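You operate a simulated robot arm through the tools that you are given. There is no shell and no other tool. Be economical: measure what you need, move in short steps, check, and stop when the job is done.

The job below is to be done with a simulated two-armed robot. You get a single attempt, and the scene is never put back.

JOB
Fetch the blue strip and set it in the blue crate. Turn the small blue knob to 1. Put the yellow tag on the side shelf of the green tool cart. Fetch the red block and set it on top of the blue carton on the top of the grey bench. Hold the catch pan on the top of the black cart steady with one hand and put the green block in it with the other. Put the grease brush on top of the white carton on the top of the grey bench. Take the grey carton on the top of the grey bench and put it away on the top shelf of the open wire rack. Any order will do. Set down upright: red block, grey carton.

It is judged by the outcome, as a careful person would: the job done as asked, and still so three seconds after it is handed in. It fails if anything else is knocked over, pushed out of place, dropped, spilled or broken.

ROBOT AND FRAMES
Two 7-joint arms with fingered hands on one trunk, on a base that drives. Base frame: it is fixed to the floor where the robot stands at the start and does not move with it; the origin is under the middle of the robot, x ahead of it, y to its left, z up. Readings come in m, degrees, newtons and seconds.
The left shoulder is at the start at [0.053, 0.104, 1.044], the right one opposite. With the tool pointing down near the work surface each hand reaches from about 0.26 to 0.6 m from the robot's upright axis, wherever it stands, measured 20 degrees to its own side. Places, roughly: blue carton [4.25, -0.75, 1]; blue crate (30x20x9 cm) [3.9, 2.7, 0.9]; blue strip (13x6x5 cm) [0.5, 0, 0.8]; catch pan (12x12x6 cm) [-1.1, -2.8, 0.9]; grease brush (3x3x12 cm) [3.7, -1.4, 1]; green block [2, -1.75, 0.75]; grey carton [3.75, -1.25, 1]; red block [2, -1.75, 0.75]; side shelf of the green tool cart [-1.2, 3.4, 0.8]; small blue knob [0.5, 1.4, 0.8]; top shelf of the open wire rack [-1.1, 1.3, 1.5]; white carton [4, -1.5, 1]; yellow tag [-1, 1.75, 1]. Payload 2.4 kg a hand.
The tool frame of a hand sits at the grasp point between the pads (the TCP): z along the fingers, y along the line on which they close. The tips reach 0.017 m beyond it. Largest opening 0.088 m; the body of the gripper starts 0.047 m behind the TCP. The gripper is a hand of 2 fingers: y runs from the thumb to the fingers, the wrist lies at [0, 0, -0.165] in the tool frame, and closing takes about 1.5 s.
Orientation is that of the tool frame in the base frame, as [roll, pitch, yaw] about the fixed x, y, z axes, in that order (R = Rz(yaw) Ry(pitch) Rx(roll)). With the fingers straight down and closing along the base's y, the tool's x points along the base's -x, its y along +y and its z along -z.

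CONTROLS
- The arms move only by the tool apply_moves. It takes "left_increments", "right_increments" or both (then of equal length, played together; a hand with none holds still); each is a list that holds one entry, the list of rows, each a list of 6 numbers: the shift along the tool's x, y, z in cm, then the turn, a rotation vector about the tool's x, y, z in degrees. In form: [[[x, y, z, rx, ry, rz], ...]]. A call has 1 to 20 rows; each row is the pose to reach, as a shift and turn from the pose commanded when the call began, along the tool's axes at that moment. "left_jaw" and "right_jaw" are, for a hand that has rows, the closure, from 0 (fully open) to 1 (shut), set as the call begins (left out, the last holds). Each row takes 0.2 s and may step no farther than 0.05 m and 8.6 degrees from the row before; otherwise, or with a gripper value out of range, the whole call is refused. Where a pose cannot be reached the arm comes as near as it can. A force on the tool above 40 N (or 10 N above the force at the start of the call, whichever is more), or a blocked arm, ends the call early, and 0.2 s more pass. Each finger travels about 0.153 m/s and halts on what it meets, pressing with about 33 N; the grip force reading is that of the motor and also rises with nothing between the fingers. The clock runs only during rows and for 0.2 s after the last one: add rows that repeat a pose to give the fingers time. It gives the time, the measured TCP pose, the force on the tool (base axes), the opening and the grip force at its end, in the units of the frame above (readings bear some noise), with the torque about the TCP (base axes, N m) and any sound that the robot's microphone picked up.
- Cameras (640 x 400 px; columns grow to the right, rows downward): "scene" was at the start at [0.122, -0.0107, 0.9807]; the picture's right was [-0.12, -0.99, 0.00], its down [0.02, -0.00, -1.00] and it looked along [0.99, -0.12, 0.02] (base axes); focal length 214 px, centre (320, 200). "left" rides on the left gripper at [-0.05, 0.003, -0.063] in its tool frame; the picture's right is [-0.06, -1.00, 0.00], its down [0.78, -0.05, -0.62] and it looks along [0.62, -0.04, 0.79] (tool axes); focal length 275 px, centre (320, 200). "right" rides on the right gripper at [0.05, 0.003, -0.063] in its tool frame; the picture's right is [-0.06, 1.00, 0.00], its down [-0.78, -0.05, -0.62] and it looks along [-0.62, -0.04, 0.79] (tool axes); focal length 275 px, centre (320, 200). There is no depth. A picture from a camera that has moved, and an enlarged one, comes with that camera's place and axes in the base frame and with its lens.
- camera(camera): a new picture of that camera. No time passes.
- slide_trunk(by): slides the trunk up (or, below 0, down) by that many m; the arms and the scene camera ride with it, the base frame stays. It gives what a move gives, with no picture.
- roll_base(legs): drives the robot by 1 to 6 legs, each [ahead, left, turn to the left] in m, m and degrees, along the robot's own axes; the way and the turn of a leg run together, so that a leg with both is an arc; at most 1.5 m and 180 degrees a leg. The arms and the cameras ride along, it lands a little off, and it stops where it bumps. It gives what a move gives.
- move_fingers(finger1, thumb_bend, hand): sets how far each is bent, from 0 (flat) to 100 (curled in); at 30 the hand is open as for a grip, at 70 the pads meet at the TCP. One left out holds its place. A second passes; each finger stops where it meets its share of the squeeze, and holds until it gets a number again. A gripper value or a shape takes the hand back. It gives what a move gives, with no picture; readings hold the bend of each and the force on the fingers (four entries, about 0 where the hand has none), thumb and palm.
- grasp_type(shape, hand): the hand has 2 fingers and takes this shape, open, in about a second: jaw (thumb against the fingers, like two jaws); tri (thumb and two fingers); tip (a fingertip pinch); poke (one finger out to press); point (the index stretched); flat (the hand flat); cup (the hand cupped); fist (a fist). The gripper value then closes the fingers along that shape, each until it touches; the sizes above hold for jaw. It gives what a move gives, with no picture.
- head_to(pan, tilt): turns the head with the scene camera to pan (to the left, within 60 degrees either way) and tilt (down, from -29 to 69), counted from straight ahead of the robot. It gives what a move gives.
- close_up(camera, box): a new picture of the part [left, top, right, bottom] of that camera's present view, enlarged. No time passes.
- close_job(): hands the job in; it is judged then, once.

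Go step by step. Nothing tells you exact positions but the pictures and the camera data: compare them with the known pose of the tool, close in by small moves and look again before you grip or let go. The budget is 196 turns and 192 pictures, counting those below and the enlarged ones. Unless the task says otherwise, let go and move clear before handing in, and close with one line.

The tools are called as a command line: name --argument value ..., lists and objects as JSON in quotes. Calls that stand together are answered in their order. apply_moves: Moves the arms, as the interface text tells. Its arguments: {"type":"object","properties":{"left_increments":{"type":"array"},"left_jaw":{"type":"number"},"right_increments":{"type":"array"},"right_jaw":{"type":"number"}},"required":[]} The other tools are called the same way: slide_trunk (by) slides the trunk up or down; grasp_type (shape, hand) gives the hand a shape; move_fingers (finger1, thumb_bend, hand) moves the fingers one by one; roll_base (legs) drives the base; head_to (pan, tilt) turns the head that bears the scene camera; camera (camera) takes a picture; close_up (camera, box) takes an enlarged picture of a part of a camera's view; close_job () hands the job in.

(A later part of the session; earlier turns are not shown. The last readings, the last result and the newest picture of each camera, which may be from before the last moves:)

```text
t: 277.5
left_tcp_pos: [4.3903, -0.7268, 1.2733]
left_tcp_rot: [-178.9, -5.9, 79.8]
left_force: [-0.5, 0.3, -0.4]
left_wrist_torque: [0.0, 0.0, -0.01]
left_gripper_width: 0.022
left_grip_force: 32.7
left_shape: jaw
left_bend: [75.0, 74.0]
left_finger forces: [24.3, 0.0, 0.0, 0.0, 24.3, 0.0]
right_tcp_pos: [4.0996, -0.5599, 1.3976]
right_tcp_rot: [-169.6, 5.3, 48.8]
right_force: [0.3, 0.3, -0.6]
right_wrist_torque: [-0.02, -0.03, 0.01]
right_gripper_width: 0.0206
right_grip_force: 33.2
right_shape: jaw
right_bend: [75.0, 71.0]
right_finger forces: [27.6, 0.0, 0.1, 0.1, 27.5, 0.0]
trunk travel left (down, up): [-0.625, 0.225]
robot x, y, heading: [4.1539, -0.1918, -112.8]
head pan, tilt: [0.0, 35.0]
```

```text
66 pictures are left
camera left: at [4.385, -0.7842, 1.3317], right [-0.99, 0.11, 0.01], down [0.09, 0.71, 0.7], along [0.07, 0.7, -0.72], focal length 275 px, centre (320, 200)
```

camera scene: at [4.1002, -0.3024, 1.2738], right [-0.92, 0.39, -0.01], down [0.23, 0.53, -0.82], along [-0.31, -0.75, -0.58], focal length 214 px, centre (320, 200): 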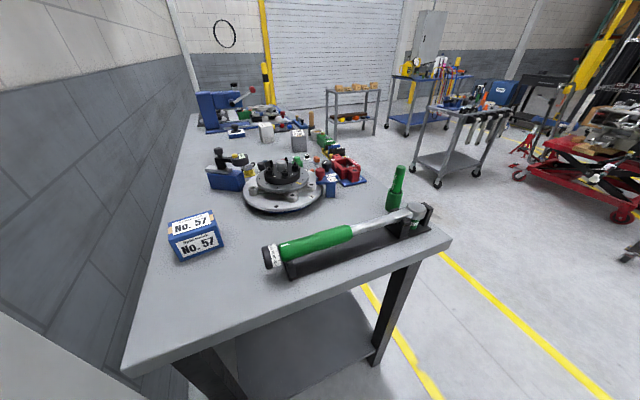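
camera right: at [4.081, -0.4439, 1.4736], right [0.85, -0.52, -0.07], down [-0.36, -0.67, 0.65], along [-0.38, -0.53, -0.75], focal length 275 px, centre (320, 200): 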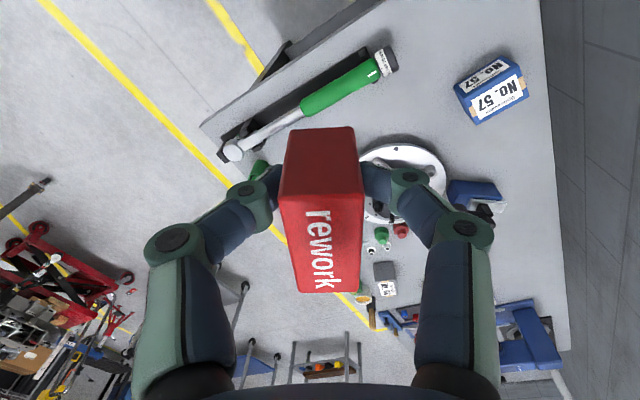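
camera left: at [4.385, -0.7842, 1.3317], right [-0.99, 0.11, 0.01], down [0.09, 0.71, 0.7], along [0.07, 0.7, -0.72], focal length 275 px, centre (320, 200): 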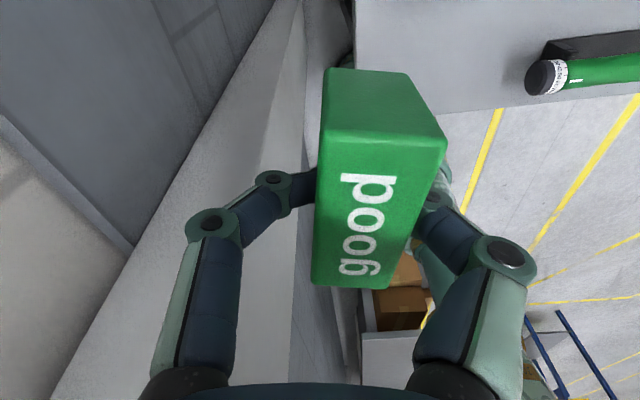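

Free, and the green block is still held. I bring the hand further in and strafe the base away from the column, then straighten.

apply_moves --left_increments '[[[0, -4, -2, 0, 0, 0], [3, -7, -4, 0, 0, 0], [5, -7, -4, 0, 0, 0], [5, -7, -4, 0, 0, 0]]]'

roll_base --legs '[[0, -0.1, 0], [0, 0, 23]]'

camera --camera "scene"

```text
t: 278.5
left_tcp_pos: [4.3311, -0.6705, 1.3204]
left_tcp_rot: [-178.7, -6.0, 79.8]
left_force: [-0.2, 0.3, 0.6]
left_wrist_torque: [0.0, 0.0, 0.01]
left_gripper_width: 0.0222
left_grip_force: 33.1
left_shape: jaw
left_bend: [75.0, 74.0]
left_finger forces: [24.2, 0.1, 0.0, 0.0, 24.3, 0.1]
right_tcp_pos: [4.1009, -0.5594, 1.3974]
right_tcp_rot: [-169.7, 5.2, 48.8]
right_force: [0.2, -0.8, -0.3]
right_wrist_torque: [0.01, 0.02, 0.0]
right_gripper_width: 0.0207
right_grip_force: 33.4
right_shape: jaw
right_bend: [75.0, 71.0]
right_finger forces: [27.5, 0.0, 0.0, 0.0, 27.5, 0.0]
trunk travel left (down, up): [-0.625, 0.225]
robot x, y, heading: [4.1563, -0.1922, -112.6]
head pan, tilt: [0.0, 35.0]
```

```text
t: 280.9
left_tcp_pos: [4.4094, -0.5275, 1.3202]
left_tcp_rot: [-178.8, -6.1, 102.5]
left_force: [-0.1, -0.1, -0.3]
left_wrist_torque: [0.01, -0.01, -0.01]
left_gripper_width: 0.0219
left_grip_force: 33.0
left_shape: jaw
left_bend: [75.0, 74.0]
left_finger forces: [24.3, 0.0, 0.0, 0.0, 24.3, 0.0]
right_tcp_pos: [4.1545, -0.5132, 1.3973]
right_tcp_rot: [-169.6, 5.2, 71.8]
right_force: [-0.3, -0.3, -0.7]
right_wrist_torque: [0.01, 0.01, 0.0]
right_gripper_width: 0.0204
right_grip_force: 32.9
right_shape: jaw
right_bend: [75.0, 71.0]
right_finger forces: [27.6, 0.0, 0.0, 0.0, 27.5, 0.0]
trunk travel left (down, up): [-0.625, 0.225]
robot x, y, heading: [4.064, -0.1553, -89.9]
head pan, tilt: [0.0, 35.0]
```

```text
65 pictures are left
camera scene: at [4.0624, -0.269, 1.2745], right [-1.0, 0.0, 0.0], down [0.0, 0.57, -0.82], along [0.0, -0.82, -0.57], focal length 214 px, centre (320, 200)
```

scene: 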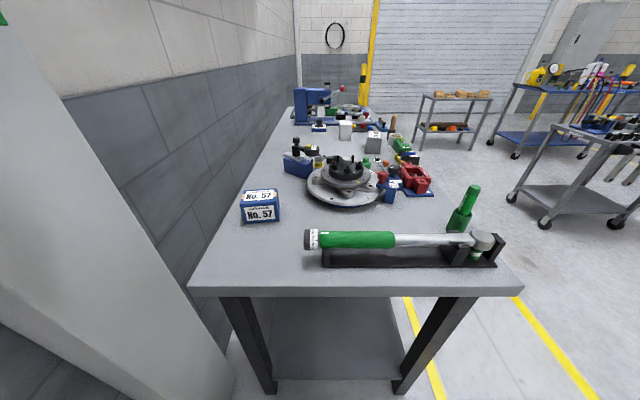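

The robot is level again at (4.06, -0.16). The blue carton "No. 57" is at about (4.23, -0.78), top near z 0.93. I straighten both hands, tuck the left one in, move slightly closer and lower the trunk.

apply_moves --left_increments '[[[1, -4, 0, -0.6, -2, 4.2], [2, -8, 0, -1.3, -4, 8.4], [3, -12, 0, -1.9, -6, 12.6], [3, -14, 0, -1.9, -6, 12.6], [3, -14, 0, -1.9, -6, 12.6]]]' --right_increments '[[[0, 0, 0, -3.7, 1.2, -6.2], [0, 0, 0, -7.5, 2.4, -12.5], [0, 0, 0, -11.2, 3.55, -18.7], [0, 0, 0, -11.2, 3.55, -18.7], [0, 0, 0, -11.2, 3.55, -18.7]]]'

roll_base --legs '[[0.06, 0.05, 0]]'

slide_trunk --by -0.25

camera --camera "scene"

```text
t: 282.1
left_tcp_pos: [4.2673, -0.5298, 1.3244]
left_tcp_rot: [179.9, 0.2, 90.0]
left_force: [-0.3, 0.3, -0.4]
left_wrist_torque: [-0.01, 0.0, 0.04]
left_gripper_width: 0.0223
left_grip_force: 32.5
left_shape: jaw
left_bend: [75.0, 74.0]
left_finger forces: [24.5, 0.1, 0.0, 0.0, 24.5, 0.0]
right_tcp_pos: [4.154, -0.5135, 1.3979]
right_tcp_rot: [179.9, 0.1, 89.9]
right_force: [-0.2, 0.1, -1.1]
right_wrist_torque: [-0.02, -0.02, 0.0]
right_gripper_width: 0.0205
right_grip_force: 32.9
right_shape: jaw
right_bend: [75.0, 71.0]
right_finger forces: [27.7, 0.1, 0.1, 0.0, 27.6, 0.0]
trunk travel left (down, up): [-0.625, 0.225]
robot x, y, heading: [4.0652, -0.1518, -89.9]
head pan, tilt: [0.0, 35.0]
```

```text
t: 283.1
left_tcp_pos: [4.3175, -0.5885, 1.3254]
left_tcp_rot: [179.9, 0.1, 90.0]
left_force: [-0.1, -0.1, -0.5]
left_wrist_torque: [0.05, -0.01, 0.02]
left_gripper_width: 0.0223
left_grip_force: 33.3
left_shape: jaw
left_bend: [75.0, 74.0]
left_finger forces: [24.5, 0.1, 0.0, 0.0, 24.4, 0.1]
right_tcp_pos: [4.2029, -0.5741, 1.3971]
right_tcp_rot: [179.9, 0.0, 89.9]
right_force: [0.7, 0.6, 0.5]
right_wrist_torque: [0.03, 0.02, -0.03]
right_gripper_width: 0.0208
right_grip_force: 33.2
right_shape: jaw
right_bend: [75.0, 71.0]
right_finger forces: [27.6, 0.0, 0.1, 0.0, 27.7, 0.0]
trunk travel left (down, up): [-0.625, 0.225]
robot x, y, heading: [4.1125, -0.2154, -90.0]
head pan, tilt: [0.0, 35.0]
```

```text
t: 285.7
left_tcp_pos: [4.3164, -0.5882, 1.0763]
left_tcp_rot: [179.9, 0.2, 89.9]
left_force: [-0.6, -0.2, 0.6]
left_wrist_torque: [-0.01, 0.0, -0.02]
left_gripper_width: 0.0224
left_grip_force: 33.1
left_shape: jaw
left_bend: [75.0, 74.0]
left_finger forces: [24.4, 0.1, 0.0, 0.0, 24.3, 0.0]
right_tcp_pos: [4.2032, -0.5736, 1.1486]
right_tcp_rot: [179.8, 0.1, 90.0]
right_force: [-0.3, -0.4, 0.0]
right_wrist_torque: [-0.02, -0.03, 0.01]
right_gripper_width: 0.0206
right_grip_force: 33.4
right_shape: jaw
right_bend: [75.0, 71.0]
right_finger forces: [27.5, 0.0, 0.1, 0.0, 27.6, 0.0]
trunk travel left (down, up): [-0.375, 0.475]
robot x, y, heading: [4.1135, -0.214, -89.6]
head pan, tilt: [0.0, 35.0]
```

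```text
64 pictures are left
camera scene: at [4.1113, -0.3323, 1.0233], right [-1.0, 0.0, 0.0], down [0.0, 0.57, -0.82], along [0.0, -0.82, -0.57], focal length 214 px, centre (320, 200)
```

scene: 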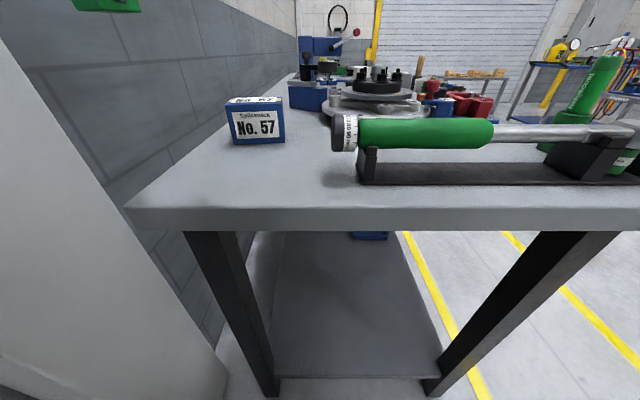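

Carton measured: centre (4.23, -0.777), top z 0.942, about 10 cm square. I move 5 cm closer and bring the red block above it.

roll_base --legs '[[0.05, 0.02, 0]]'

apply_moves --right_increments '[[[-3, 0.2, 2, 0, 0, 0], [-6, 0.4, 4, 0, 0, 0], [-9, 0.6, 7, 0, 0, 0], [-12, 0.7, 10, 0, 0, 0], [-13.5, 0.7, 12, 0, 0, 0], [-13.5, 0.7, 12, 0, 0, 0]]]'

camera --camera "scene"

camera --camera "right"

```text
t: 286.6
left_tcp_pos: [4.3356, -0.6408, 1.0743]
left_tcp_rot: [179.9, 0.1, 89.9]
left_force: [-0.7, 0.1, -0.3]
left_wrist_torque: [0.0, -0.01, 0.02]
left_gripper_width: 0.0225
left_grip_force: 32.9
left_shape: jaw
left_bend: [75.0, 74.0]
left_finger forces: [24.3, 0.0, 0.0, 0.0, 24.4, 0.0]
right_tcp_pos: [4.2224, -0.6238, 1.1483]
right_tcp_rot: [179.9, -0.1, 89.9]
right_force: [0.5, -0.2, -0.9]
right_wrist_torque: [-0.02, -0.05, 0.0]
right_gripper_width: 0.0207
right_grip_force: 32.9
right_shape: jaw
right_bend: [75.0, 71.0]
right_finger forces: [27.4, 0.0, 0.0, 0.1, 27.5, 0.0]
trunk travel left (down, up): [-0.375, 0.475]
robot x, y, heading: [4.1334, -0.2619, -89.9]
head pan, tilt: [0.0, 35.0]
```

```text
t: 288.0
left_tcp_pos: [4.3358, -0.6405, 1.0748]
left_tcp_rot: [179.9, 0.0, 89.9]
left_force: [0.7, 0.1, 0.1]
left_wrist_torque: [0.0, 0.01, -0.03]
left_gripper_width: 0.0224
left_grip_force: 33.6
left_shape: jaw
left_bend: [75.0, 74.0]
left_finger forces: [24.4, 0.0, 0.0, 0.0, 24.4, 0.0]
right_tcp_pos: [4.2232, -0.7547, 1.0288]
right_tcp_rot: [179.9, 0.1, 89.9]
right_force: [-0.5, 0.2, -0.6]
right_wrist_torque: [0.0, 0.02, -0.04]
right_gripper_width: 0.0207
right_grip_force: 33.3
right_shape: jaw
right_bend: [75.0, 71.0]
right_finger forces: [27.0, 0.0, 0.0, 0.0, 27.1, 0.0]
right hand out of reach, approached as far as the arm can: row 5, 6
trunk travel left (down, up): [-0.375, 0.475]
robot x, y, heading: [4.132, -0.2669, -90.1]
head pan, tilt: [0.0, 35.0]
```

```text
63 pictures are left
camera scene: at [4.131, -0.3835, 1.0233], right [-1.0, 0.0, 0.0], down [0.0, 0.57, -0.82], along [0.0, -0.82, -0.57], focal length 214 px, centre (320, 200)
```

scene: 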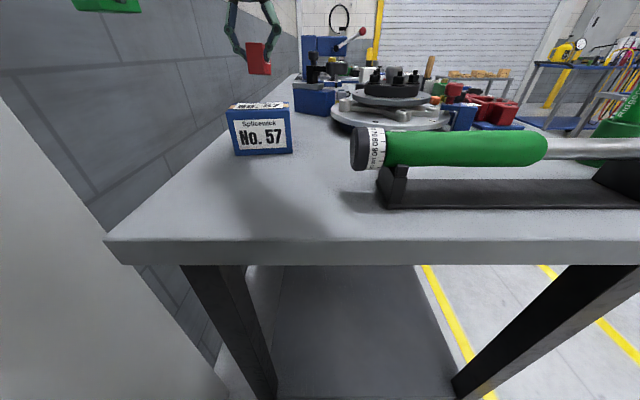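

```text
62 pictures are left
camera right: at [4.2256, -0.7046, 1.0897], right [1.0, -0.06, 0.0], down [-0.05, -0.78, 0.62], along [-0.04, -0.62, -0.78], focal length 275 px, centre (320, 200)
```

right: 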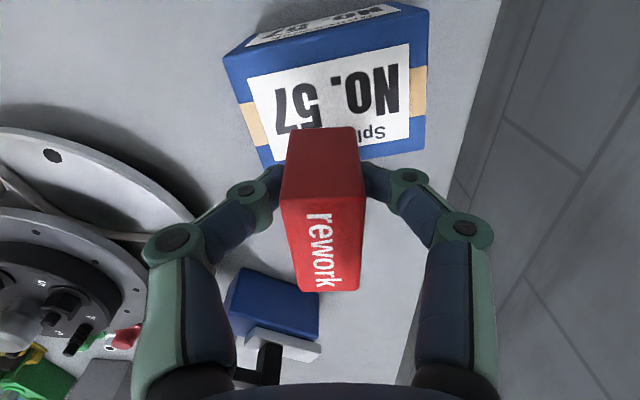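

The wrist view puts the carton's top centre at (4.229, -0.757), about 10.5×7 cm. I shift back 1.8 cm and lower to just above it.

apply_moves --right_increments '[[[1, 0.3, 0, 0, 0, 0], [2, 0.5, 1.5, 0, 0, 0], [2, 0.5, 3, 0, 0, 0], [2, 0.5, 4.2, 0, 0, 0], [2, 0.5, 4.2, 0, 0, 0]]]'

camera --camera "right"

close_up --camera "scene" --box '[190, 50, 350, 170]'

```text
t: 289.2
left_tcp_pos: [4.3353, -0.6399, 1.0751]
left_tcp_rot: [180.0, 0.1, 89.9]
left_force: [-0.3, 0.6, -0.2]
left_wrist_torque: [0.0, -0.03, -0.01]
left_gripper_width: 0.0224
left_grip_force: 32.9
left_shape: jaw
left_bend: [75.0, 74.0]
left_finger forces: [24.4, 0.0, 0.0, 0.0, 24.5, 0.1]
right_tcp_pos: [4.2296, -0.7336, 0.9845]
right_tcp_rot: [179.9, 0.1, 89.9]
right_force: [-0.7, -0.3, 0.2]
right_wrist_torque: [-0.02, -0.02, 0.0]
right_gripper_width: 0.0206
right_grip_force: 33.0
right_shape: jaw
right_bend: [75.0, 71.0]
right_finger forces: [27.1, 0.0, 0.0, 0.1, 27.1, 0.0]
trunk travel left (down, up): [-0.375, 0.475]
robot x, y, heading: [4.1323, -0.2633, -90.0]
head pan, tilt: [0.0, 35.0]
```

```text
61 pictures are left
camera right: at [4.2321, -0.6842, 1.048], right [1.0, -0.06, 0.0], down [-0.05, -0.78, 0.62], along [-0.04, -0.62, -0.78], focal length 275 px, centre (320, 200)
```

right: 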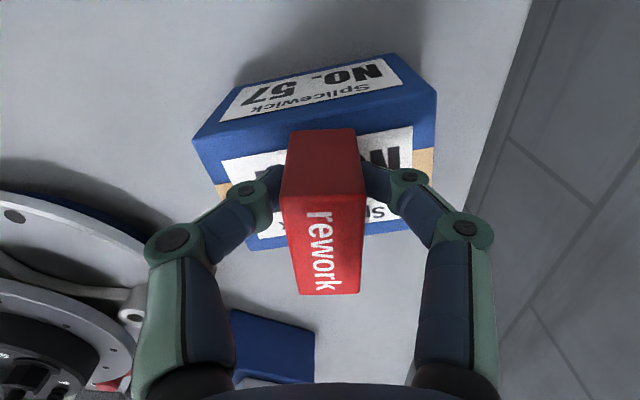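

```text
3.33 times, centred on (270, 110) of scene
camera zoom: at [4.1311, -0.3835, 1.0233], right [-1.0, 0.0, 0.0], down [0.0, 0.57, -0.82], along [0.0, -0.82, -0.57], focal length 715 px, centre (487, 500)
```

zoom: 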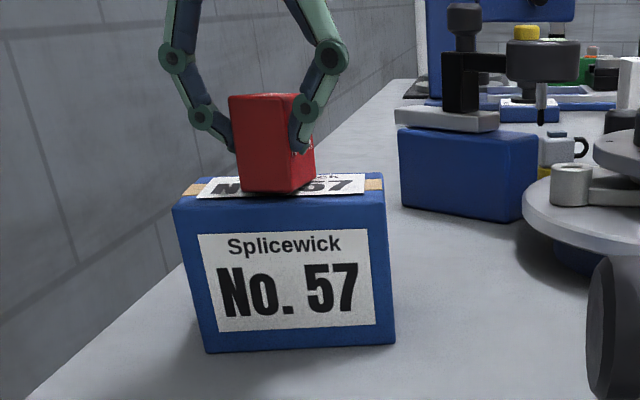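

Nearly there; I shift forward 7 mm and lower to contact.

apply_moves --right_increments '[[[-0.7, 0, 0, 0, 0, 0], [-0.7, 0, 0.4, 0, 0, 0], [-0.7, 0, 0.7, 0, 0, 0], [-0.7, 0, 0.7, 0, 0, 0]]]'

close_up --camera "scene" --box '[210, 60, 310, 150]'

```text
t: 290.2
left_tcp_pos: [4.3353, -0.639, 1.0746]
left_tcp_rot: [179.9, 0.2, 89.9]
left_force: [-0.3, -0.8, -1.0]
left_wrist_torque: [0.02, -0.03, 0.03]
left_gripper_width: 0.0222
left_grip_force: 33.1
left_shape: jaw
left_bend: [75.0, 74.0]
left_finger forces: [24.3, 0.0, 0.1, 0.1, 24.4, 0.0]
right_tcp_pos: [4.2289, -0.7407, 0.9807]
right_tcp_rot: [179.8, 0.3, 89.9]
right_force: [-0.8, -1.2, 13.3]
right_wrist_torque: [-0.04, -0.03, 0.01]
right_gripper_width: 0.0227
right_grip_force: 33.4
right_shape: jaw
right_bend: [77.0, 73.0]
right_finger forces: [28.7, 0.0, 0.1, 0.0, 29.5, 0.0]
trunk travel left (down, up): [-0.375, 0.475]
robot x, y, heading: [4.1326, -0.263, -90.0]
head pan, tilt: [0.0, 35.0]
```

```text
4.44 times, centred on (260, 105) of scene
camera zoom: at [4.1308, -0.3828, 1.0235], right [-1.0, 0.0, 0.0], down [0.0, 0.57, -0.82], along [0.0, -0.82, -0.57], focal length 953 px, centre (587, 622)
```

zoom: 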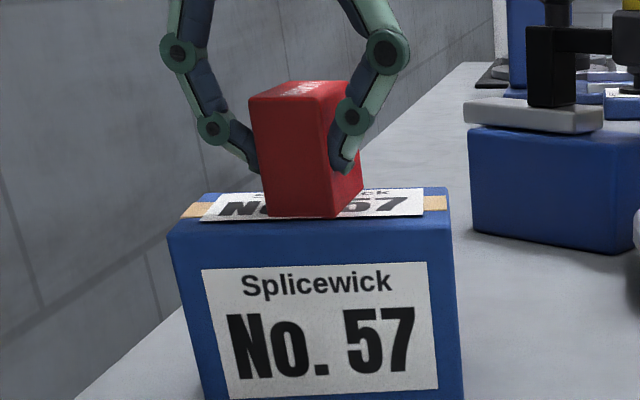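

It rests on the carton (13 N). I open and rise straight up.

apply_moves --right_increments '[[[0, 0, -0.3, 0, 0, 0], [0, 0, -0.3, 0, 0, 0], [0, 0, -0.3, 0, 0, 0], [0, 0, -2.5, 0, 0, 0], [0, 0, -6, 0, 0, 0], [0, 0, -10, 0, 0, 0], [0, 0, -14, 0, 0, 0], [4, 0, -16, 0, 0, 0], [8, 0, -18, 0, 0, 0], [8, 0, -18, 0, 0, 0]]]' --right_jaw 0.6

camera --camera "right"

close_up --camera "scene" --box '[190, 50, 350, 170]'

```text
t: 292.4
left_tcp_pos: [4.3358, -0.6401, 1.0745]
left_tcp_rot: [179.8, 0.0, 89.9]
left_force: [-0.6, -0.3, -0.8]
left_wrist_torque: [0.01, -0.02, 0.01]
left_gripper_width: 0.0222
left_grip_force: 33.1
left_shape: jaw
left_bend: [75.0, 74.0]
left_finger forces: [24.4, 0.0, 0.0, 0.0, 24.3, 0.0]
right_tcp_pos: [4.2293, -0.659, 1.1567]
right_tcp_rot: [179.9, 0.2, 89.9]
right_force: [-0.8, 0.5, -0.6]
right_wrist_torque: [-0.01, -0.05, -0.02]
right_gripper_width: 0.035
right_grip_force: 0.1
right_shape: jaw
right_bend: [73.0, 70.0]
right_finger forces: [0.0, 0.0, 0.0, 0.0, 0.0, 0.0]
right hand out of reach, approached as far as the arm can: row 7
trunk travel left (down, up): [-0.375, 0.475]
robot x, y, heading: [4.1333, -0.2661, -90.3]
head pan, tilt: [0.0, 35.0]
```

```text
58 pictures are left
camera right: at [4.2306, -0.6091, 1.2201], right [1.0, -0.07, 0.0], down [-0.05, -0.78, 0.62], along [-0.04, -0.62, -0.79], focal length 275 px, centre (320, 200)
```

right: 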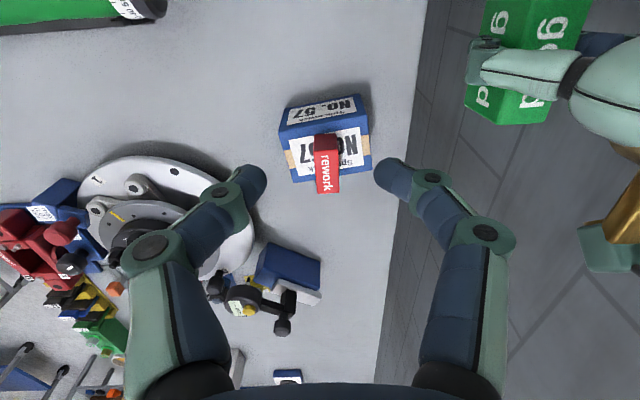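

```text
3.33 times, centred on (270, 110) of scene
camera zoom: at [4.1311, -0.3834, 1.0233], right [-1.0, 0.0, 0.0], down [0.0, 0.57, -0.82], along [0.0, -0.82, -0.57], focal length 715 px, centre (487, 500)
```

zoom: 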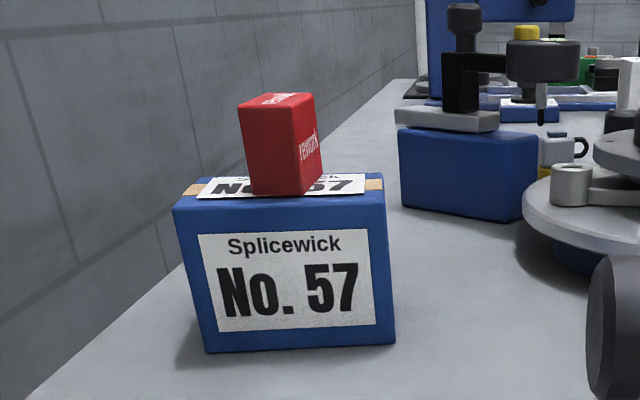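

Red stands upright on the blue carton. Now I back out and drive round to the bench's front for the brush and grey carton.

roll_base --legs '[[-0.02, -0.12, 0], [-0.15, 0, 0], [0, -1.05, 0], [0, 0, 90], [0, -1.22, 0]]'

head_to --pan -10 --tilt 30

camera --camera "scene"

```text
t: 309.4
left_tcp_pos: [3.3444, -1.084, 1.0751]
left_tcp_rot: [179.9, 0.1, -178.6]
left_force: [0.9, -0.2, 0.0]
left_wrist_torque: [-0.03, -0.01, 0.02]
left_gripper_width: 0.0224
left_grip_force: 32.6
left_shape: jaw
left_bend: [75.0, 74.0]
left_finger forces: [24.3, 0.1, 0.0, 0.0, 24.4, 0.0]
right_tcp_pos: [3.3683, -1.1906, 1.1566]
right_tcp_rot: [179.8, 0.1, -178.5]
right_force: [0.4, 0.7, -0.6]
right_wrist_torque: [0.01, -0.03, -0.01]
right_gripper_width: 0.0349
right_grip_force: 0.1
right_shape: jaw
right_bend: [73.0, 70.0]
right_finger forces: [0.0, 0.0, 0.0, 0.0, 0.0, 0.1]
trunk travel left (down, up): [-0.375, 0.475]
robot x, y, heading: [2.9705, -1.2991, 1.6]
head pan, tilt: [0.0, 35.0]
```

```text
t: 310.1
left_tcp_pos: [3.3433, -1.0849, 1.0751]
left_tcp_rot: [179.9, 0.2, -178.6]
left_force: [0.3, -1.0, -0.8]
left_wrist_torque: [-0.03, 0.02, -0.02]
left_gripper_width: 0.0222
left_grip_force: 33.0
left_shape: jaw
left_bend: [75.0, 74.0]
left_finger forces: [24.2, 0.0, 0.0, 0.1, 24.4, 0.0]
right_tcp_pos: [3.3671, -1.1916, 1.1574]
right_tcp_rot: [180.0, 0.1, -178.6]
right_force: [-0.3, -0.2, -0.7]
right_wrist_torque: [0.02, 0.0, 0.04]
right_gripper_width: 0.0349
right_grip_force: 0.0
right_shape: jaw
right_bend: [73.0, 70.0]
right_finger forces: [0.1, 0.0, 0.1, 0.0, 0.0, 0.0]
trunk travel left (down, up): [-0.375, 0.475]
robot x, y, heading: [2.9733, -1.295, 1.4]
head pan, tilt: [-10.0, 30.0]
```

```text
56 pictures are left
camera scene: at [3.0938, -1.3111, 1.031], right [-0.15, -0.99, 0.0], down [-0.5, 0.07, -0.87], along [0.86, -0.13, -0.5], focal length 214 px, centre (320, 200)
```

scene: 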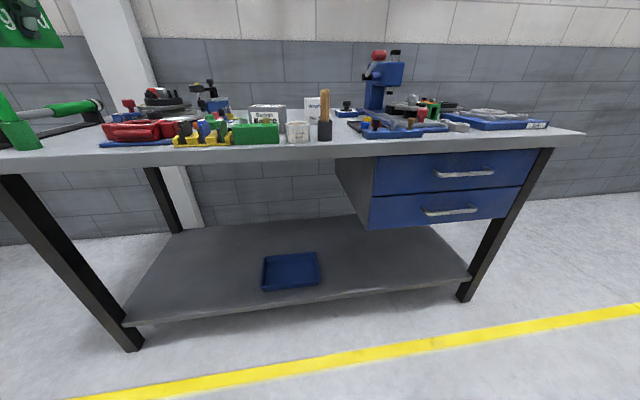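

The brush is at (3.695, -1.413). I move up, raise the trunk 10 cm and place the right hand above the handle.

roll_base --legs '[[0.25, 0, -1.5]]'

slide_trunk --by 0.1

apply_moves --right_increments '[[[-1.5, -4, 0, 0, 0, 0], [-3, -8, 1, 0, 0, 0], [-4.5, -12, 3, 0, 0, 0], [-6, -16, 6, 0, 0, 0], [-7.5, -20, 9, 0, 0, 0], [-7.7, -22, 12, 0, 0, 0], [-7.7, -22, 16, 0, 0, 0], [-7.7, -22, 18, 0, 0, 0], [-7.7, -22, 18, 0, 0, 0]]]' --right_jaw 0.4

camera --camera "right"

camera --camera "scene"

```text
t: 311.9
left_tcp_pos: [3.6018, -1.0882, 1.0748]
left_tcp_rot: [179.9, 0.0, -179.8]
left_force: [0.1, -0.9, 0.0]
left_wrist_torque: [0.02, -0.01, 0.0]
left_gripper_width: 0.0222
left_grip_force: 33.3
left_shape: jaw
left_bend: [75.0, 74.0]
left_finger forces: [24.2, 0.0, 0.1, 0.1, 24.3, 0.1]
right_tcp_pos: [3.6233, -1.1962, 1.1565]
right_tcp_rot: [179.9, 0.0, -179.8]
right_force: [-0.4, -0.1, -0.7]
right_wrist_torque: [0.01, 0.04, -0.05]
right_gripper_width: 0.035
right_grip_force: 0.0
right_shape: jaw
right_bend: [73.0, 70.0]
right_finger forces: [0.0, 0.0, 0.0, 0.0, 0.0, 0.1]
trunk travel left (down, up): [-0.375, 0.475]
robot x, y, heading: [3.2265, -1.2954, 0.5]
head pan, tilt: [-10.0, 30.0]
```

```text
t: 313.2
left_tcp_pos: [3.6018, -1.0887, 1.1742]
left_tcp_rot: [180.0, 0.1, -179.8]
left_force: [-1.0, 0.1, -1.0]
left_wrist_torque: [-0.02, -0.02, -0.02]
left_gripper_width: 0.0223
left_grip_force: 32.4
left_shape: jaw
left_bend: [75.0, 74.0]
left_finger forces: [24.3, 0.1, 0.0, 0.1, 24.3, 0.0]
right_tcp_pos: [3.6219, -1.196, 1.2561]
right_tcp_rot: [180.0, 0.0, -179.8]
right_force: [0.1, -0.2, -0.1]
right_wrist_torque: [-0.04, 0.02, 0.01]
right_gripper_width: 0.0349
right_grip_force: 0.0
right_shape: jaw
right_bend: [73.0, 70.0]
right_finger forces: [0.0, 0.0, 0.0, 0.0, 0.0, 0.1]
trunk travel left (down, up): [-0.475, 0.375]
robot x, y, heading: [3.2266, -1.2977, 0.4]
head pan, tilt: [-10.0, 30.0]
```

```text
refused: row 4 steps farther than a row can; nothing moved
```

```text
55 pictures are left
camera right: at [3.5719, -1.1933, 1.3199], right [0.06, 1.0, 0.0], down [0.78, -0.05, 0.62], along [0.62, -0.03, -0.79], focal length 275 px, centre (320, 200)
```

right: 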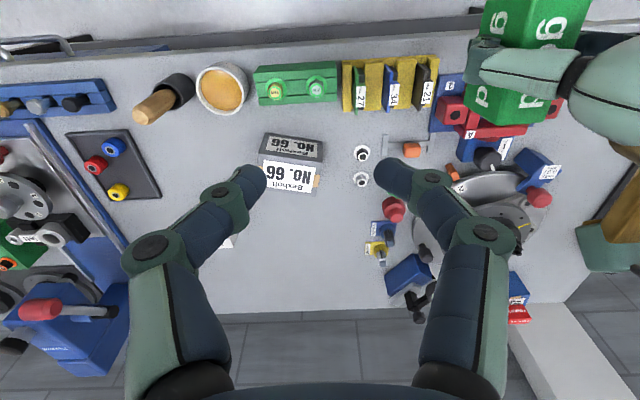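

```text
54 pictures are left
camera scene: at [3.3442, -1.3097, 1.1316], right [-0.17, -0.99, 0.0], down [-0.49, 0.08, -0.87], along [0.85, -0.15, -0.5], focal length 214 px, centre (320, 200)
```

scene: 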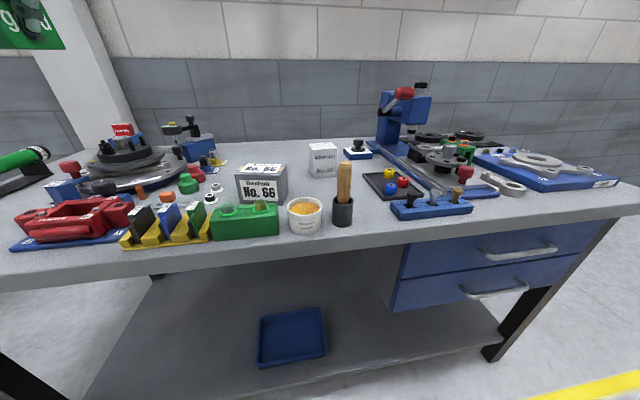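

Brush handle: centre (3.686, -1.413), top z≈1.00. I resend the approach in smaller steps.

apply_moves --right_increments '[[[-1, -4, 0, 0, 0, 0], [-2, -8, 1, 0, 0, 0], [-3.5, -12, 3, 0, 0, 0], [-5, -15.5, 6, 0, 0, 0], [-6.4, -19, 9, 0, 0, 0], [-6.4, -21.7, 12, 0, 0, 0], [-6.4, -21.7, 16, 0, 0, 0], [-6.4, -21.7, 19, 0, 0, 0], [-6.4, -21.7, 19, 0, 0, 0]]]' --right_jaw 0.4

camera --camera "right"

```text
t: 315.2
left_tcp_pos: [3.602, -1.0886, 1.1757]
left_tcp_rot: [179.9, 0.2, -179.7]
left_force: [0.6, -0.5, 0.6]
left_wrist_torque: [-0.01, -0.02, 0.01]
left_gripper_width: 0.0223
left_grip_force: 33.1
left_shape: jaw
left_bend: [75.0, 74.0]
left_finger forces: [24.3, 0.0, 0.1, 0.0, 24.4, 0.1]
right_tcp_pos: [3.6886, -1.4124, 1.0653]
right_tcp_rot: [180.0, 0.1, -179.8]
right_force: [-0.7, 0.5, 0.5]
right_wrist_torque: [-0.03, 0.0, -0.01]
right_gripper_width: 0.0525
right_grip_force: 0.1
right_shape: jaw
right_bend: [71.0, 70.0]
right_finger forces: [0.0, 0.1, 0.0, 0.0, 0.0, 0.0]
trunk travel left (down, up): [-0.475, 0.375]
robot x, y, heading: [3.2263, -1.2944, 0.4]
head pan, tilt: [-10.0, 30.0]
```

```text
53 pictures are left
camera right: at [3.6374, -1.4095, 1.1289], right [0.06, 1.0, 0.0], down [0.78, -0.05, 0.62], along [0.62, -0.03, -0.78], focal length 275 px, centre (320, 200)
```

right: 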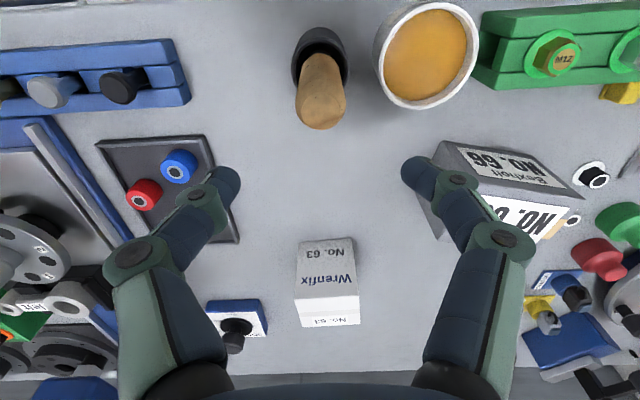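

Handle centred at (3.683, -1.411); I descend and grip it.

apply_moves --right_increments '[[[0.5, 0.1, 3, 0, 0, 0], [0.5, 0.1, 6, 0, 0, 0], [0.5, 0.1, 8.2, 0, 0, 0], [0.5, 0.1, 8.2, 0, 0, 0]]]'

apply_moves --right_increments '[[[0, 0, 0, 0, 0, 0], [0, 0, 0, 0, 0, 0], [0, 0, 0, 0, 0, 0], [0, 0, 0, 0, 0, 0], [0, 0, 0, 0, 0, 0]]]' --right_jaw 1

apply_moves --right_increments '[[[0, 0, -2, 0, 0, 0], [0, 0, -4, 0, 0, 0], [0, 0, -7, 0, 0, 0], [0, 0, -10, 0, 0, 0], [0, 0, -13, 0, 0, 0], [0, 0, -13, 0, 0, 0]]]'

close_up --camera "scene" --box '[260, 80, 420, 240]'

```text
t: 316.2
left_tcp_pos: [3.6011, -1.0889, 1.1741]
left_tcp_rot: [179.8, 0.1, -179.8]
left_force: [-1.2, 0.8, -1.5]
left_wrist_torque: [0.0, -0.01, 0.0]
left_gripper_width: 0.0222
left_grip_force: 32.5
left_shape: jaw
left_bend: [75.0, 74.0]
left_finger forces: [24.3, 0.1, 0.0, 0.0, 24.3, 0.0]
right_tcp_pos: [3.6811, -1.4112, 0.9824]
right_tcp_rot: [179.9, 0.1, -179.8]
right_force: [-0.4, -0.3, 0.3]
right_wrist_torque: [0.05, 0.0, 0.03]
right_gripper_width: 0.0524
right_grip_force: 0.0
right_shape: jaw
right_bend: [71.0, 70.0]
right_finger forces: [0.0, 0.0, 0.0, 0.1, 0.1, 0.0]
trunk travel left (down, up): [-0.475, 0.375]
robot x, y, heading: [3.2285, -1.2934, 0.1]
head pan, tilt: [-10.0, 30.0]
```

```text
t: 317.4
left_tcp_pos: [3.6025, -1.0883, 1.1752]
left_tcp_rot: [179.9, 0.0, -179.9]
left_force: [0.0, -0.1, -0.6]
left_wrist_torque: [0.04, 0.01, -0.02]
left_gripper_width: 0.0225
left_grip_force: 32.7
left_shape: jaw
left_bend: [75.0, 74.0]
left_finger forces: [24.3, 0.0, 0.0, 0.1, 24.2, 0.1]
right_tcp_pos: [3.6821, -1.4113, 0.984]
right_tcp_rot: [179.9, 0.2, -179.8]
right_force: [0.4, -0.3, -0.5]
right_wrist_torque: [0.02, 0.02, 0.04]
right_gripper_width: 0.0179
right_grip_force: 33.0
right_shape: jaw
right_bend: [74.0, 71.0]
right_finger forces: [24.9, 0.1, 0.1, 0.0, 24.4, 0.0]
trunk travel left (down, up): [-0.475, 0.375]
robot x, y, heading: [3.2276, -1.2957, 0.2]
head pan, tilt: [-10.0, 30.0]
```

```text
t: 318.8
left_tcp_pos: [3.6019, -1.0894, 1.1738]
left_tcp_rot: [180.0, 0.2, -179.8]
left_force: [-0.5, -0.3, -0.7]
left_wrist_torque: [-0.01, 0.02, -0.01]
left_gripper_width: 0.0222
left_grip_force: 33.2
left_shape: jaw
left_bend: [75.0, 74.0]
left_finger forces: [24.3, 0.1, 0.0, 0.0, 24.3, 0.0]
right_tcp_pos: [3.6805, -1.4104, 1.1166]
right_tcp_rot: [179.9, 0.0, -179.8]
right_force: [0.6, 0.3, -0.3]
right_wrist_torque: [-0.01, 0.01, -0.02]
right_gripper_width: 0.0177
right_grip_force: 33.0
right_shape: jaw
right_bend: [74.0, 72.0]
right_finger forces: [23.7, 0.1, 0.0, 0.0, 24.3, 0.1]
trunk travel left (down, up): [-0.475, 0.375]
robot x, y, heading: [3.2285, -1.2955, 0.4]
head pan, tilt: [-10.0, 30.0]
```

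```text
2.50 times, centred on (340, 160) of scene
camera zoom: at [3.3441, -1.3098, 1.1317], right [-0.17, -0.99, 0.0], down [-0.49, 0.08, -0.87], along [0.85, -0.15, -0.5], focal length 536 px, centre (270, 300)
```

zoom: 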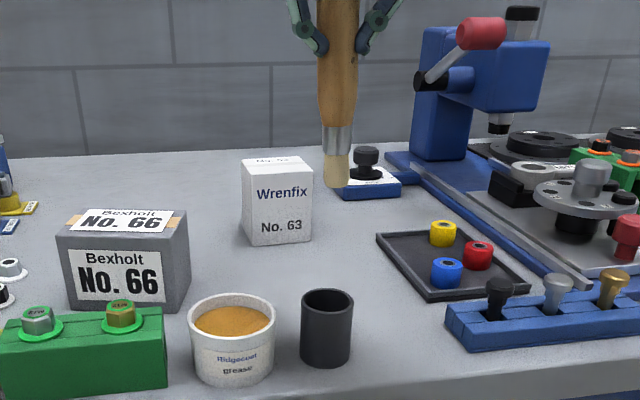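

The brush came out straight; its tip is 10 cm below the grip. I move the base closer and hold it over the white carton's top (centre about (3.92, -1.414), z≈0.97).

roll_base --legs '[[0.14, 0, 0]]'

apply_moves --right_increments '[[[-3, 0, 0, 0, 0, 0], [-6, 0, 0, 0, 0, 0], [-9, -0.1, 0, 0, 0, 0], [-10, -0.2, 0, 0, 0, 0], [-10, -0.2, 0, 0, 0, 0]]]'

camera --camera "right"

close_up --camera "scene" --box '[260, 60, 420, 220]'

```text
t: 320.2
left_tcp_pos: [3.7436, -1.0893, 1.1752]
left_tcp_rot: [179.9, 0.1, -179.8]
left_force: [0.0, 0.1, -0.6]
left_wrist_torque: [0.02, 0.04, -0.02]
left_gripper_width: 0.0223
left_grip_force: 33.1
left_shape: jaw
left_bend: [75.0, 74.0]
left_finger forces: [24.3, 0.0, 0.0, 0.0, 24.3, 0.0]
right_tcp_pos: [3.8227, -1.4116, 1.1155]
right_tcp_rot: [179.9, 0.0, -179.8]
right_force: [-0.2, -0.3, -0.3]
right_wrist_torque: [0.04, 0.03, 0.03]
right_gripper_width: 0.018
right_grip_force: 33.3
right_shape: jaw
right_bend: [74.0, 72.0]
right_finger forces: [23.8, 0.0, 0.0, 0.0, 24.2, 0.0]
trunk travel left (down, up): [-0.475, 0.375]
robot x, y, heading: [3.3707, -1.2933, 0.5]
head pan, tilt: [-10.0, 30.0]
```

```text
t: 321.4
left_tcp_pos: [3.7433, -1.0881, 1.1748]
left_tcp_rot: [180.0, 0.1, -179.9]
left_force: [-0.4, -0.2, -1.0]
left_wrist_torque: [0.0, 0.02, 0.0]
left_gripper_width: 0.0223
left_grip_force: 33.2
left_shape: jaw
left_bend: [75.0, 74.0]
left_finger forces: [24.4, 0.0, 0.0, 0.0, 24.3, 0.1]
right_tcp_pos: [3.9176, -1.413, 1.1155]
right_tcp_rot: [179.9, 0.2, -179.8]
right_force: [-0.2, -0.4, -0.2]
right_wrist_torque: [0.04, 0.01, 0.02]
right_gripper_width: 0.0111
right_grip_force: 32.5
right_shape: jaw
right_bend: [77.0, 76.0]
right_finger forces: [0.1, 0.0, 0.0, 0.0, 0.0, 0.0]
right hand out of reach, approached as far as the arm can: row 4, 5
trunk travel left (down, up): [-0.475, 0.375]
robot x, y, heading: [3.3668, -1.2934, 0.5]
head pan, tilt: [-10.0, 30.0]
```

```text
51 pictures are left
camera right: at [3.8666, -1.4104, 1.1785], right [0.06, 1.0, 0.0], down [0.78, -0.05, 0.62], along [0.62, -0.03, -0.78], focal length 275 px, centre (320, 200)
```

right: 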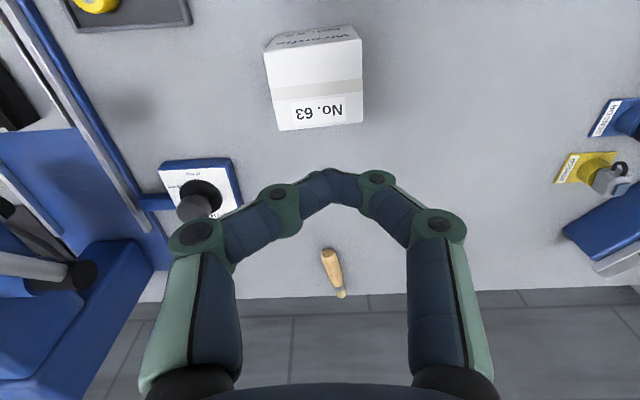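

```text
2.50 times, centred on (340, 140) of scene
camera zoom: at [3.485, -1.3091, 1.1317], right [-0.17, -0.99, 0.0], down [-0.49, 0.08, -0.87], along [0.85, -0.15, -0.5], focal length 536 px, centre (270, 350)
```

zoom: 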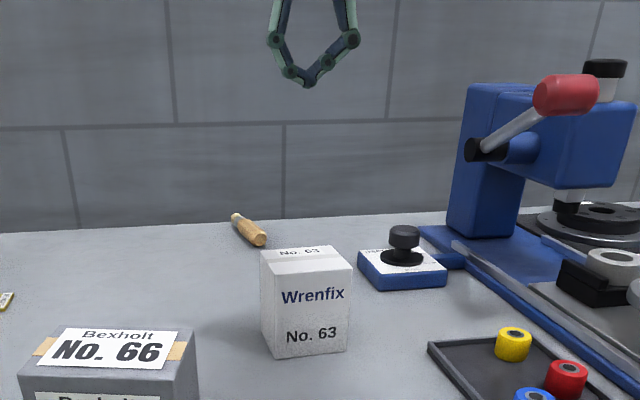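

The brush slipped out of the tapered grip while moving and now lies on the bench near (4.24, -1.41), behind the white carton; nothing else moved. I can reach it by turning the base so the right shoulder leads: first I retract the hand, back off, turn 60° left and edge in.

apply_moves --right_increments '[[[4, 0, -1, 0, 0, 0], [8, 0, -2, 0, 0, 0], [12, 0, -3, 0, 0, 0], [16, 0, -4, 0, 0, 0], [20, 0, -4, 0, 0, 0], [20, 0, -4, 0, 0, 0]]]'

roll_base --legs '[[-0.15, 0, 0], [0, 0, 60], [0.07, -0.17, 0]]'

head_to --pan -55 --tilt 30

camera --camera "scene"

```text
t: 322.8
left_tcp_pos: [3.7439, -1.0879, 1.1754]
left_tcp_rot: [179.9, 0.1, -179.9]
left_force: [-0.2, -0.6, -0.2]
left_wrist_torque: [0.01, 0.0, -0.01]
left_gripper_width: 0.0222
left_grip_force: 33.2
left_shape: jaw
left_bend: [75.0, 74.0]
left_finger forces: [24.3, 0.0, 0.0, 0.0, 24.2, 0.0]
right_tcp_pos: [3.7166, -1.4169, 1.1557]
right_tcp_rot: [179.9, 0.1, -179.9]
right_force: [0.3, -0.1, -0.9]
right_wrist_torque: [-0.01, -0.02, 0.0]
right_gripper_width: 0.0112
right_grip_force: 33.4
right_shape: jaw
right_bend: [77.0, 76.0]
right_finger forces: [0.0, 0.0, 0.0, 0.0, 0.0, 0.1]
trunk travel left (down, up): [-0.475, 0.375]
robot x, y, heading: [3.3653, -1.2913, 0.2]
head pan, tilt: [-10.0, 30.0]
```

```text
t: 327.9
left_tcp_pos: [3.4219, -0.8944, 1.1749]
left_tcp_rot: [179.7, 0.1, -120.6]
left_force: [0.5, -0.2, 0.1]
left_wrist_torque: [-0.05, 0.0, 0.02]
left_gripper_width: 0.0224
left_grip_force: 33.2
left_shape: jaw
left_bend: [75.0, 74.0]
left_finger forces: [24.2, 0.0, 0.0, 0.0, 24.2, 0.0]
right_tcp_pos: [3.6901, -1.0847, 1.1552]
right_tcp_rot: [179.8, 0.0, -120.7]
right_force: [1.2, 0.7, -0.2]
right_wrist_torque: [0.0, 0.01, 0.01]
right_gripper_width: 0.0112
right_grip_force: 32.7
right_shape: jaw
right_bend: [77.0, 76.0]
right_finger forces: [0.1, 0.1, 0.0, 0.0, 0.0, 0.0]
trunk travel left (down, up): [-0.475, 0.375]
robot x, y, heading: [3.4056, -1.3197, 59.1]
head pan, tilt: [-10.0, 30.0]
```

```text
t: 329.0
left_tcp_pos: [3.4197, -0.894, 1.1752]
left_tcp_rot: [180.0, 0.1, -120.7]
left_force: [-1.0, 0.5, 0.4]
left_wrist_torque: [0.01, 0.01, 0.01]
left_gripper_width: 0.0223
left_grip_force: 33.4
left_shape: jaw
left_bend: [75.0, 74.0]
left_finger forces: [24.2, 0.0, 0.0, 0.0, 24.2, 0.0]
right_tcp_pos: [3.6882, -1.085, 1.1557]
right_tcp_rot: [179.9, 0.1, -120.6]
right_force: [-0.5, 1.2, -0.7]
right_wrist_torque: [-0.02, 0.04, 0.03]
right_gripper_width: 0.011
right_grip_force: 33.5
right_shape: jaw
right_bend: [77.0, 76.0]
right_finger forces: [0.1, 0.1, 0.0, 0.0, 0.0, 0.0]
trunk travel left (down, up): [-0.475, 0.375]
robot x, y, heading: [3.4068, -1.3182, 59.1]
head pan, tilt: [-55.0, 30.0]
```

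```text
49 pictures are left
camera scene: at [3.5079, -1.2896, 1.1317], right [0.08, -1.0, 0.0], down [-0.5, -0.04, -0.87], along [0.86, 0.07, -0.5], focal length 214 px, centre (320, 200)
```

scene: 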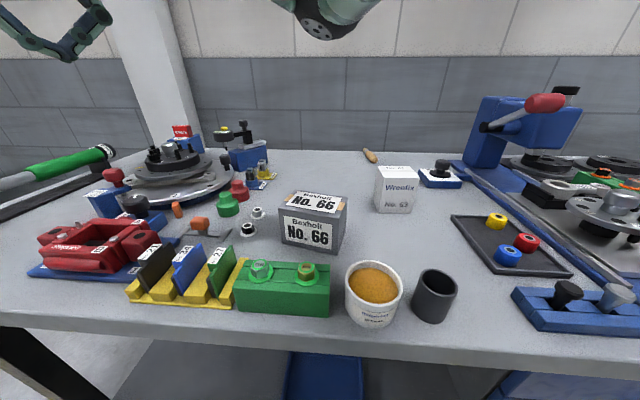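

The brush handle's near end is at about (4.18, -1.41). I edge in 3 cm and swing the right arm over toward it, high above the bench.

roll_base --legs '[[0.015, -0.026, 0]]'

apply_moves --right_increments '[[[1.57, -3.9, 0, 0, 0, 6.6], [3.14, -7.8, 0, 0, 0, 13.2], [4.7, -11.7, 0, 0, 0, 19.8], [6.28, -15.6, 0, 0, 0, 26.4], [7.85, -19.5, 0, 0, 0, 33], [9.4, -23.4, 0, 0, 0, 39.6], [11, -27.3, 0, 0, 0, 46.2], [12.5, -31.2, 0, 0, 0, 52.8], [14.1, -35.1, 0, 0, 0, 59.4], [14.1, -35.1, 0, 0, 0, 59.4]]]'

```text
t: 329.8
left_tcp_pos: [3.4515, -0.8939, 1.1747]
left_tcp_rot: [179.8, 0.2, -120.8]
left_force: [1.1, -0.9, -0.6]
left_wrist_torque: [0.04, 0.01, 0.01]
left_gripper_width: 0.0222
left_grip_force: 32.7
left_shape: jaw
left_bend: [75.0, 74.0]
left_finger forces: [24.2, 0.1, 0.0, 0.0, 24.2, 0.0]
right_tcp_pos: [3.7193, -1.0846, 1.1556]
right_tcp_rot: [179.8, 0.0, -120.8]
right_force: [0.6, 0.7, -0.1]
right_wrist_torque: [0.01, -0.03, 0.01]
right_gripper_width: 0.0112
right_grip_force: 33.7
right_shape: jaw
right_bend: [77.0, 76.0]
right_finger forces: [0.0, 0.0, 0.1, 0.0, 0.0, 0.1]
trunk travel left (down, up): [-0.475, 0.375]
robot x, y, heading: [3.4352, -1.3231, 59.4]
head pan, tilt: [-55.0, 30.0]
```

```text
t: 332.0
left_tcp_pos: [3.451, -0.8941, 1.1756]
left_tcp_rot: [179.9, 0.2, -120.9]
left_force: [0.2, 0.2, -0.5]
left_wrist_torque: [-0.04, -0.01, 0.03]
left_gripper_width: 0.0221
left_grip_force: 32.9
left_shape: jaw
left_bend: [75.0, 74.0]
left_finger forces: [24.2, 0.0, 0.0, 0.0, 24.2, 0.1]
right_tcp_pos: [3.95, -1.3855, 1.1545]
right_tcp_rot: [179.9, -0.2, 179.8]
right_force: [-0.1, -0.3, 0.3]
right_wrist_torque: [0.01, 0.03, 0.01]
right_gripper_width: 0.011
right_grip_force: 33.0
right_shape: jaw
right_bend: [77.0, 76.0]
right_finger forces: [0.1, 0.0, 0.0, 0.1, 0.0, 0.0]
trunk travel left (down, up): [-0.475, 0.375]
robot x, y, heading: [3.4351, -1.3188, 59.5]
head pan, tilt: [-55.0, 30.0]
```

The arm follows well. I now tilt the fingers 55° forward and extend over the brush.

apply_moves --right_increments '[[[-2.7, -0.3, 1.5, 0, -7.9, 0], [-5.4, -0.7, 3, 0, -15.7, 0], [-8.1, -1, 4.5, 0, -23.6, 0], [-10.8, -1.4, 6, 0, -31.4, 0], [-13.6, -1.7, 7.5, 0, -39.3, 0], [-16.3, -2, 9, 0, -47.1, 0], [-19, -2.3, 10.5, 0, -55, 0], [-19, -2.3, 10.5, 0, -55, 0]]]' --right_jaw 0.4

camera --camera "right"

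```text
t: 333.8
left_tcp_pos: [3.4502, -0.8939, 1.1753]
left_tcp_rot: [179.9, 0.1, -120.8]
left_force: [0.7, 0.6, -1.5]
left_wrist_torque: [0.01, -0.02, 0.02]
left_gripper_width: 0.0222
left_grip_force: 32.8
left_shape: jaw
left_bend: [75.0, 74.0]
left_finger forces: [24.2, 0.0, 0.0, 0.0, 24.2, 0.1]
right_tcp_pos: [4.1393, -1.4099, 1.0492]
right_tcp_rot: [179.9, 54.8, 179.7]
right_force: [0.2, -0.6, -0.7]
right_wrist_torque: [0.01, 0.0, 0.0]
right_gripper_width: 0.0528
right_grip_force: 0.0
right_shape: jaw
right_bend: [71.0, 71.0]
right_finger forces: [0.1, 0.1, 0.0, 0.0, 0.0, 0.0]
trunk travel left (down, up): [-0.475, 0.375]
robot x, y, heading: [3.432, -1.3244, 59.3]
head pan, tilt: [-55.0, 30.0]
```

```text
48 pictures are left
camera right: at [4.0585, -1.4065, 1.0445], right [0.04, 1.0, 0.05], down [-0.06, -0.05, 1.0], along [1.0, -0.04, 0.05], focal length 275 px, centre (320, 200)
```

right: 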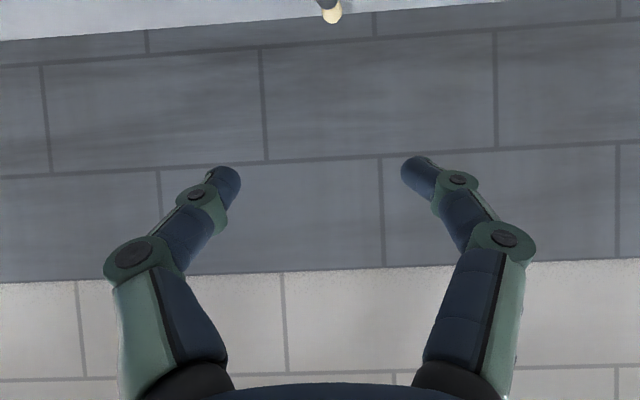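

The geometry is tight but workable. I edge 1.5 cm nearer and lower the trunk 10 cm, then check clearance over the white carton.

roll_base --legs '[[0.008, -0.014, 0]]'

slide_trunk --by -0.1

camera --camera "scene"

```text
t: 334.6
left_tcp_pos: [3.4685, -0.8938, 1.175]
left_tcp_rot: [179.8, 0.1, -120.8]
left_force: [-0.7, 0.2, -0.7]
left_wrist_torque: [0.01, 0.02, -0.01]
left_gripper_width: 0.0219
left_grip_force: 33.2
left_shape: jaw
left_bend: [75.0, 74.0]
left_finger forces: [24.3, 0.0, 0.0, 0.0, 24.1, 0.1]
right_tcp_pos: [4.1577, -1.4091, 1.0505]
right_tcp_rot: [179.8, 54.9, 179.7]
right_force: [0.5, -1.0, -1.1]
right_wrist_torque: [0.01, 0.03, -0.03]
right_gripper_width: 0.0521
right_grip_force: 0.1
right_shape: jaw
right_bend: [71.0, 71.0]
right_finger forces: [0.0, 0.0, 0.0, 0.0, 0.1, 0.0]
trunk travel left (down, up): [-0.475, 0.375]
robot x, y, heading: [3.4483, -1.3203, 59.4]
head pan, tilt: [-55.0, 30.0]
```

```text
t: 335.9
left_tcp_pos: [3.4669, -0.8947, 1.0749]
left_tcp_rot: [179.8, 0.1, -120.7]
left_force: [-0.1, 0.3, -0.1]
left_wrist_torque: [0.0, 0.01, -0.03]
left_gripper_width: 0.0221
left_grip_force: 33.1
left_shape: jaw
left_bend: [75.0, 74.0]
left_finger forces: [24.2, 0.0, 0.0, 0.0, 24.2, 0.0]
right_tcp_pos: [4.1559, -1.4106, 0.9507]
right_tcp_rot: [179.8, 54.9, 179.7]
right_force: [0.7, -0.5, -0.4]
right_wrist_torque: [-0.01, -0.03, -0.01]
right_gripper_width: 0.0524
right_grip_force: 0.1
right_shape: jaw
right_bend: [71.0, 71.0]
right_finger forces: [0.0, 0.1, 0.0, 0.0, 0.0, 0.1]
trunk travel left (down, up): [-0.375, 0.475]
robot x, y, heading: [3.4509, -1.3235, 59.4]
head pan, tilt: [-55.0, 30.0]
```

```text
47 pictures are left
camera scene: at [3.5554, -1.288, 1.0311], right [0.08, -1.0, 0.0], down [-0.5, -0.04, -0.87], along [0.86, 0.07, -0.5], focal length 214 px, centre (320, 200)
```

scene: 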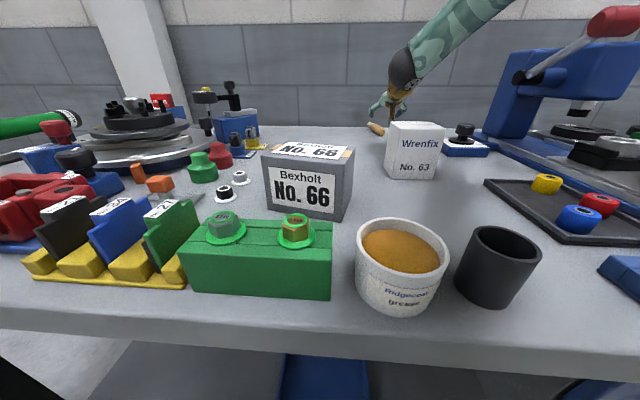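

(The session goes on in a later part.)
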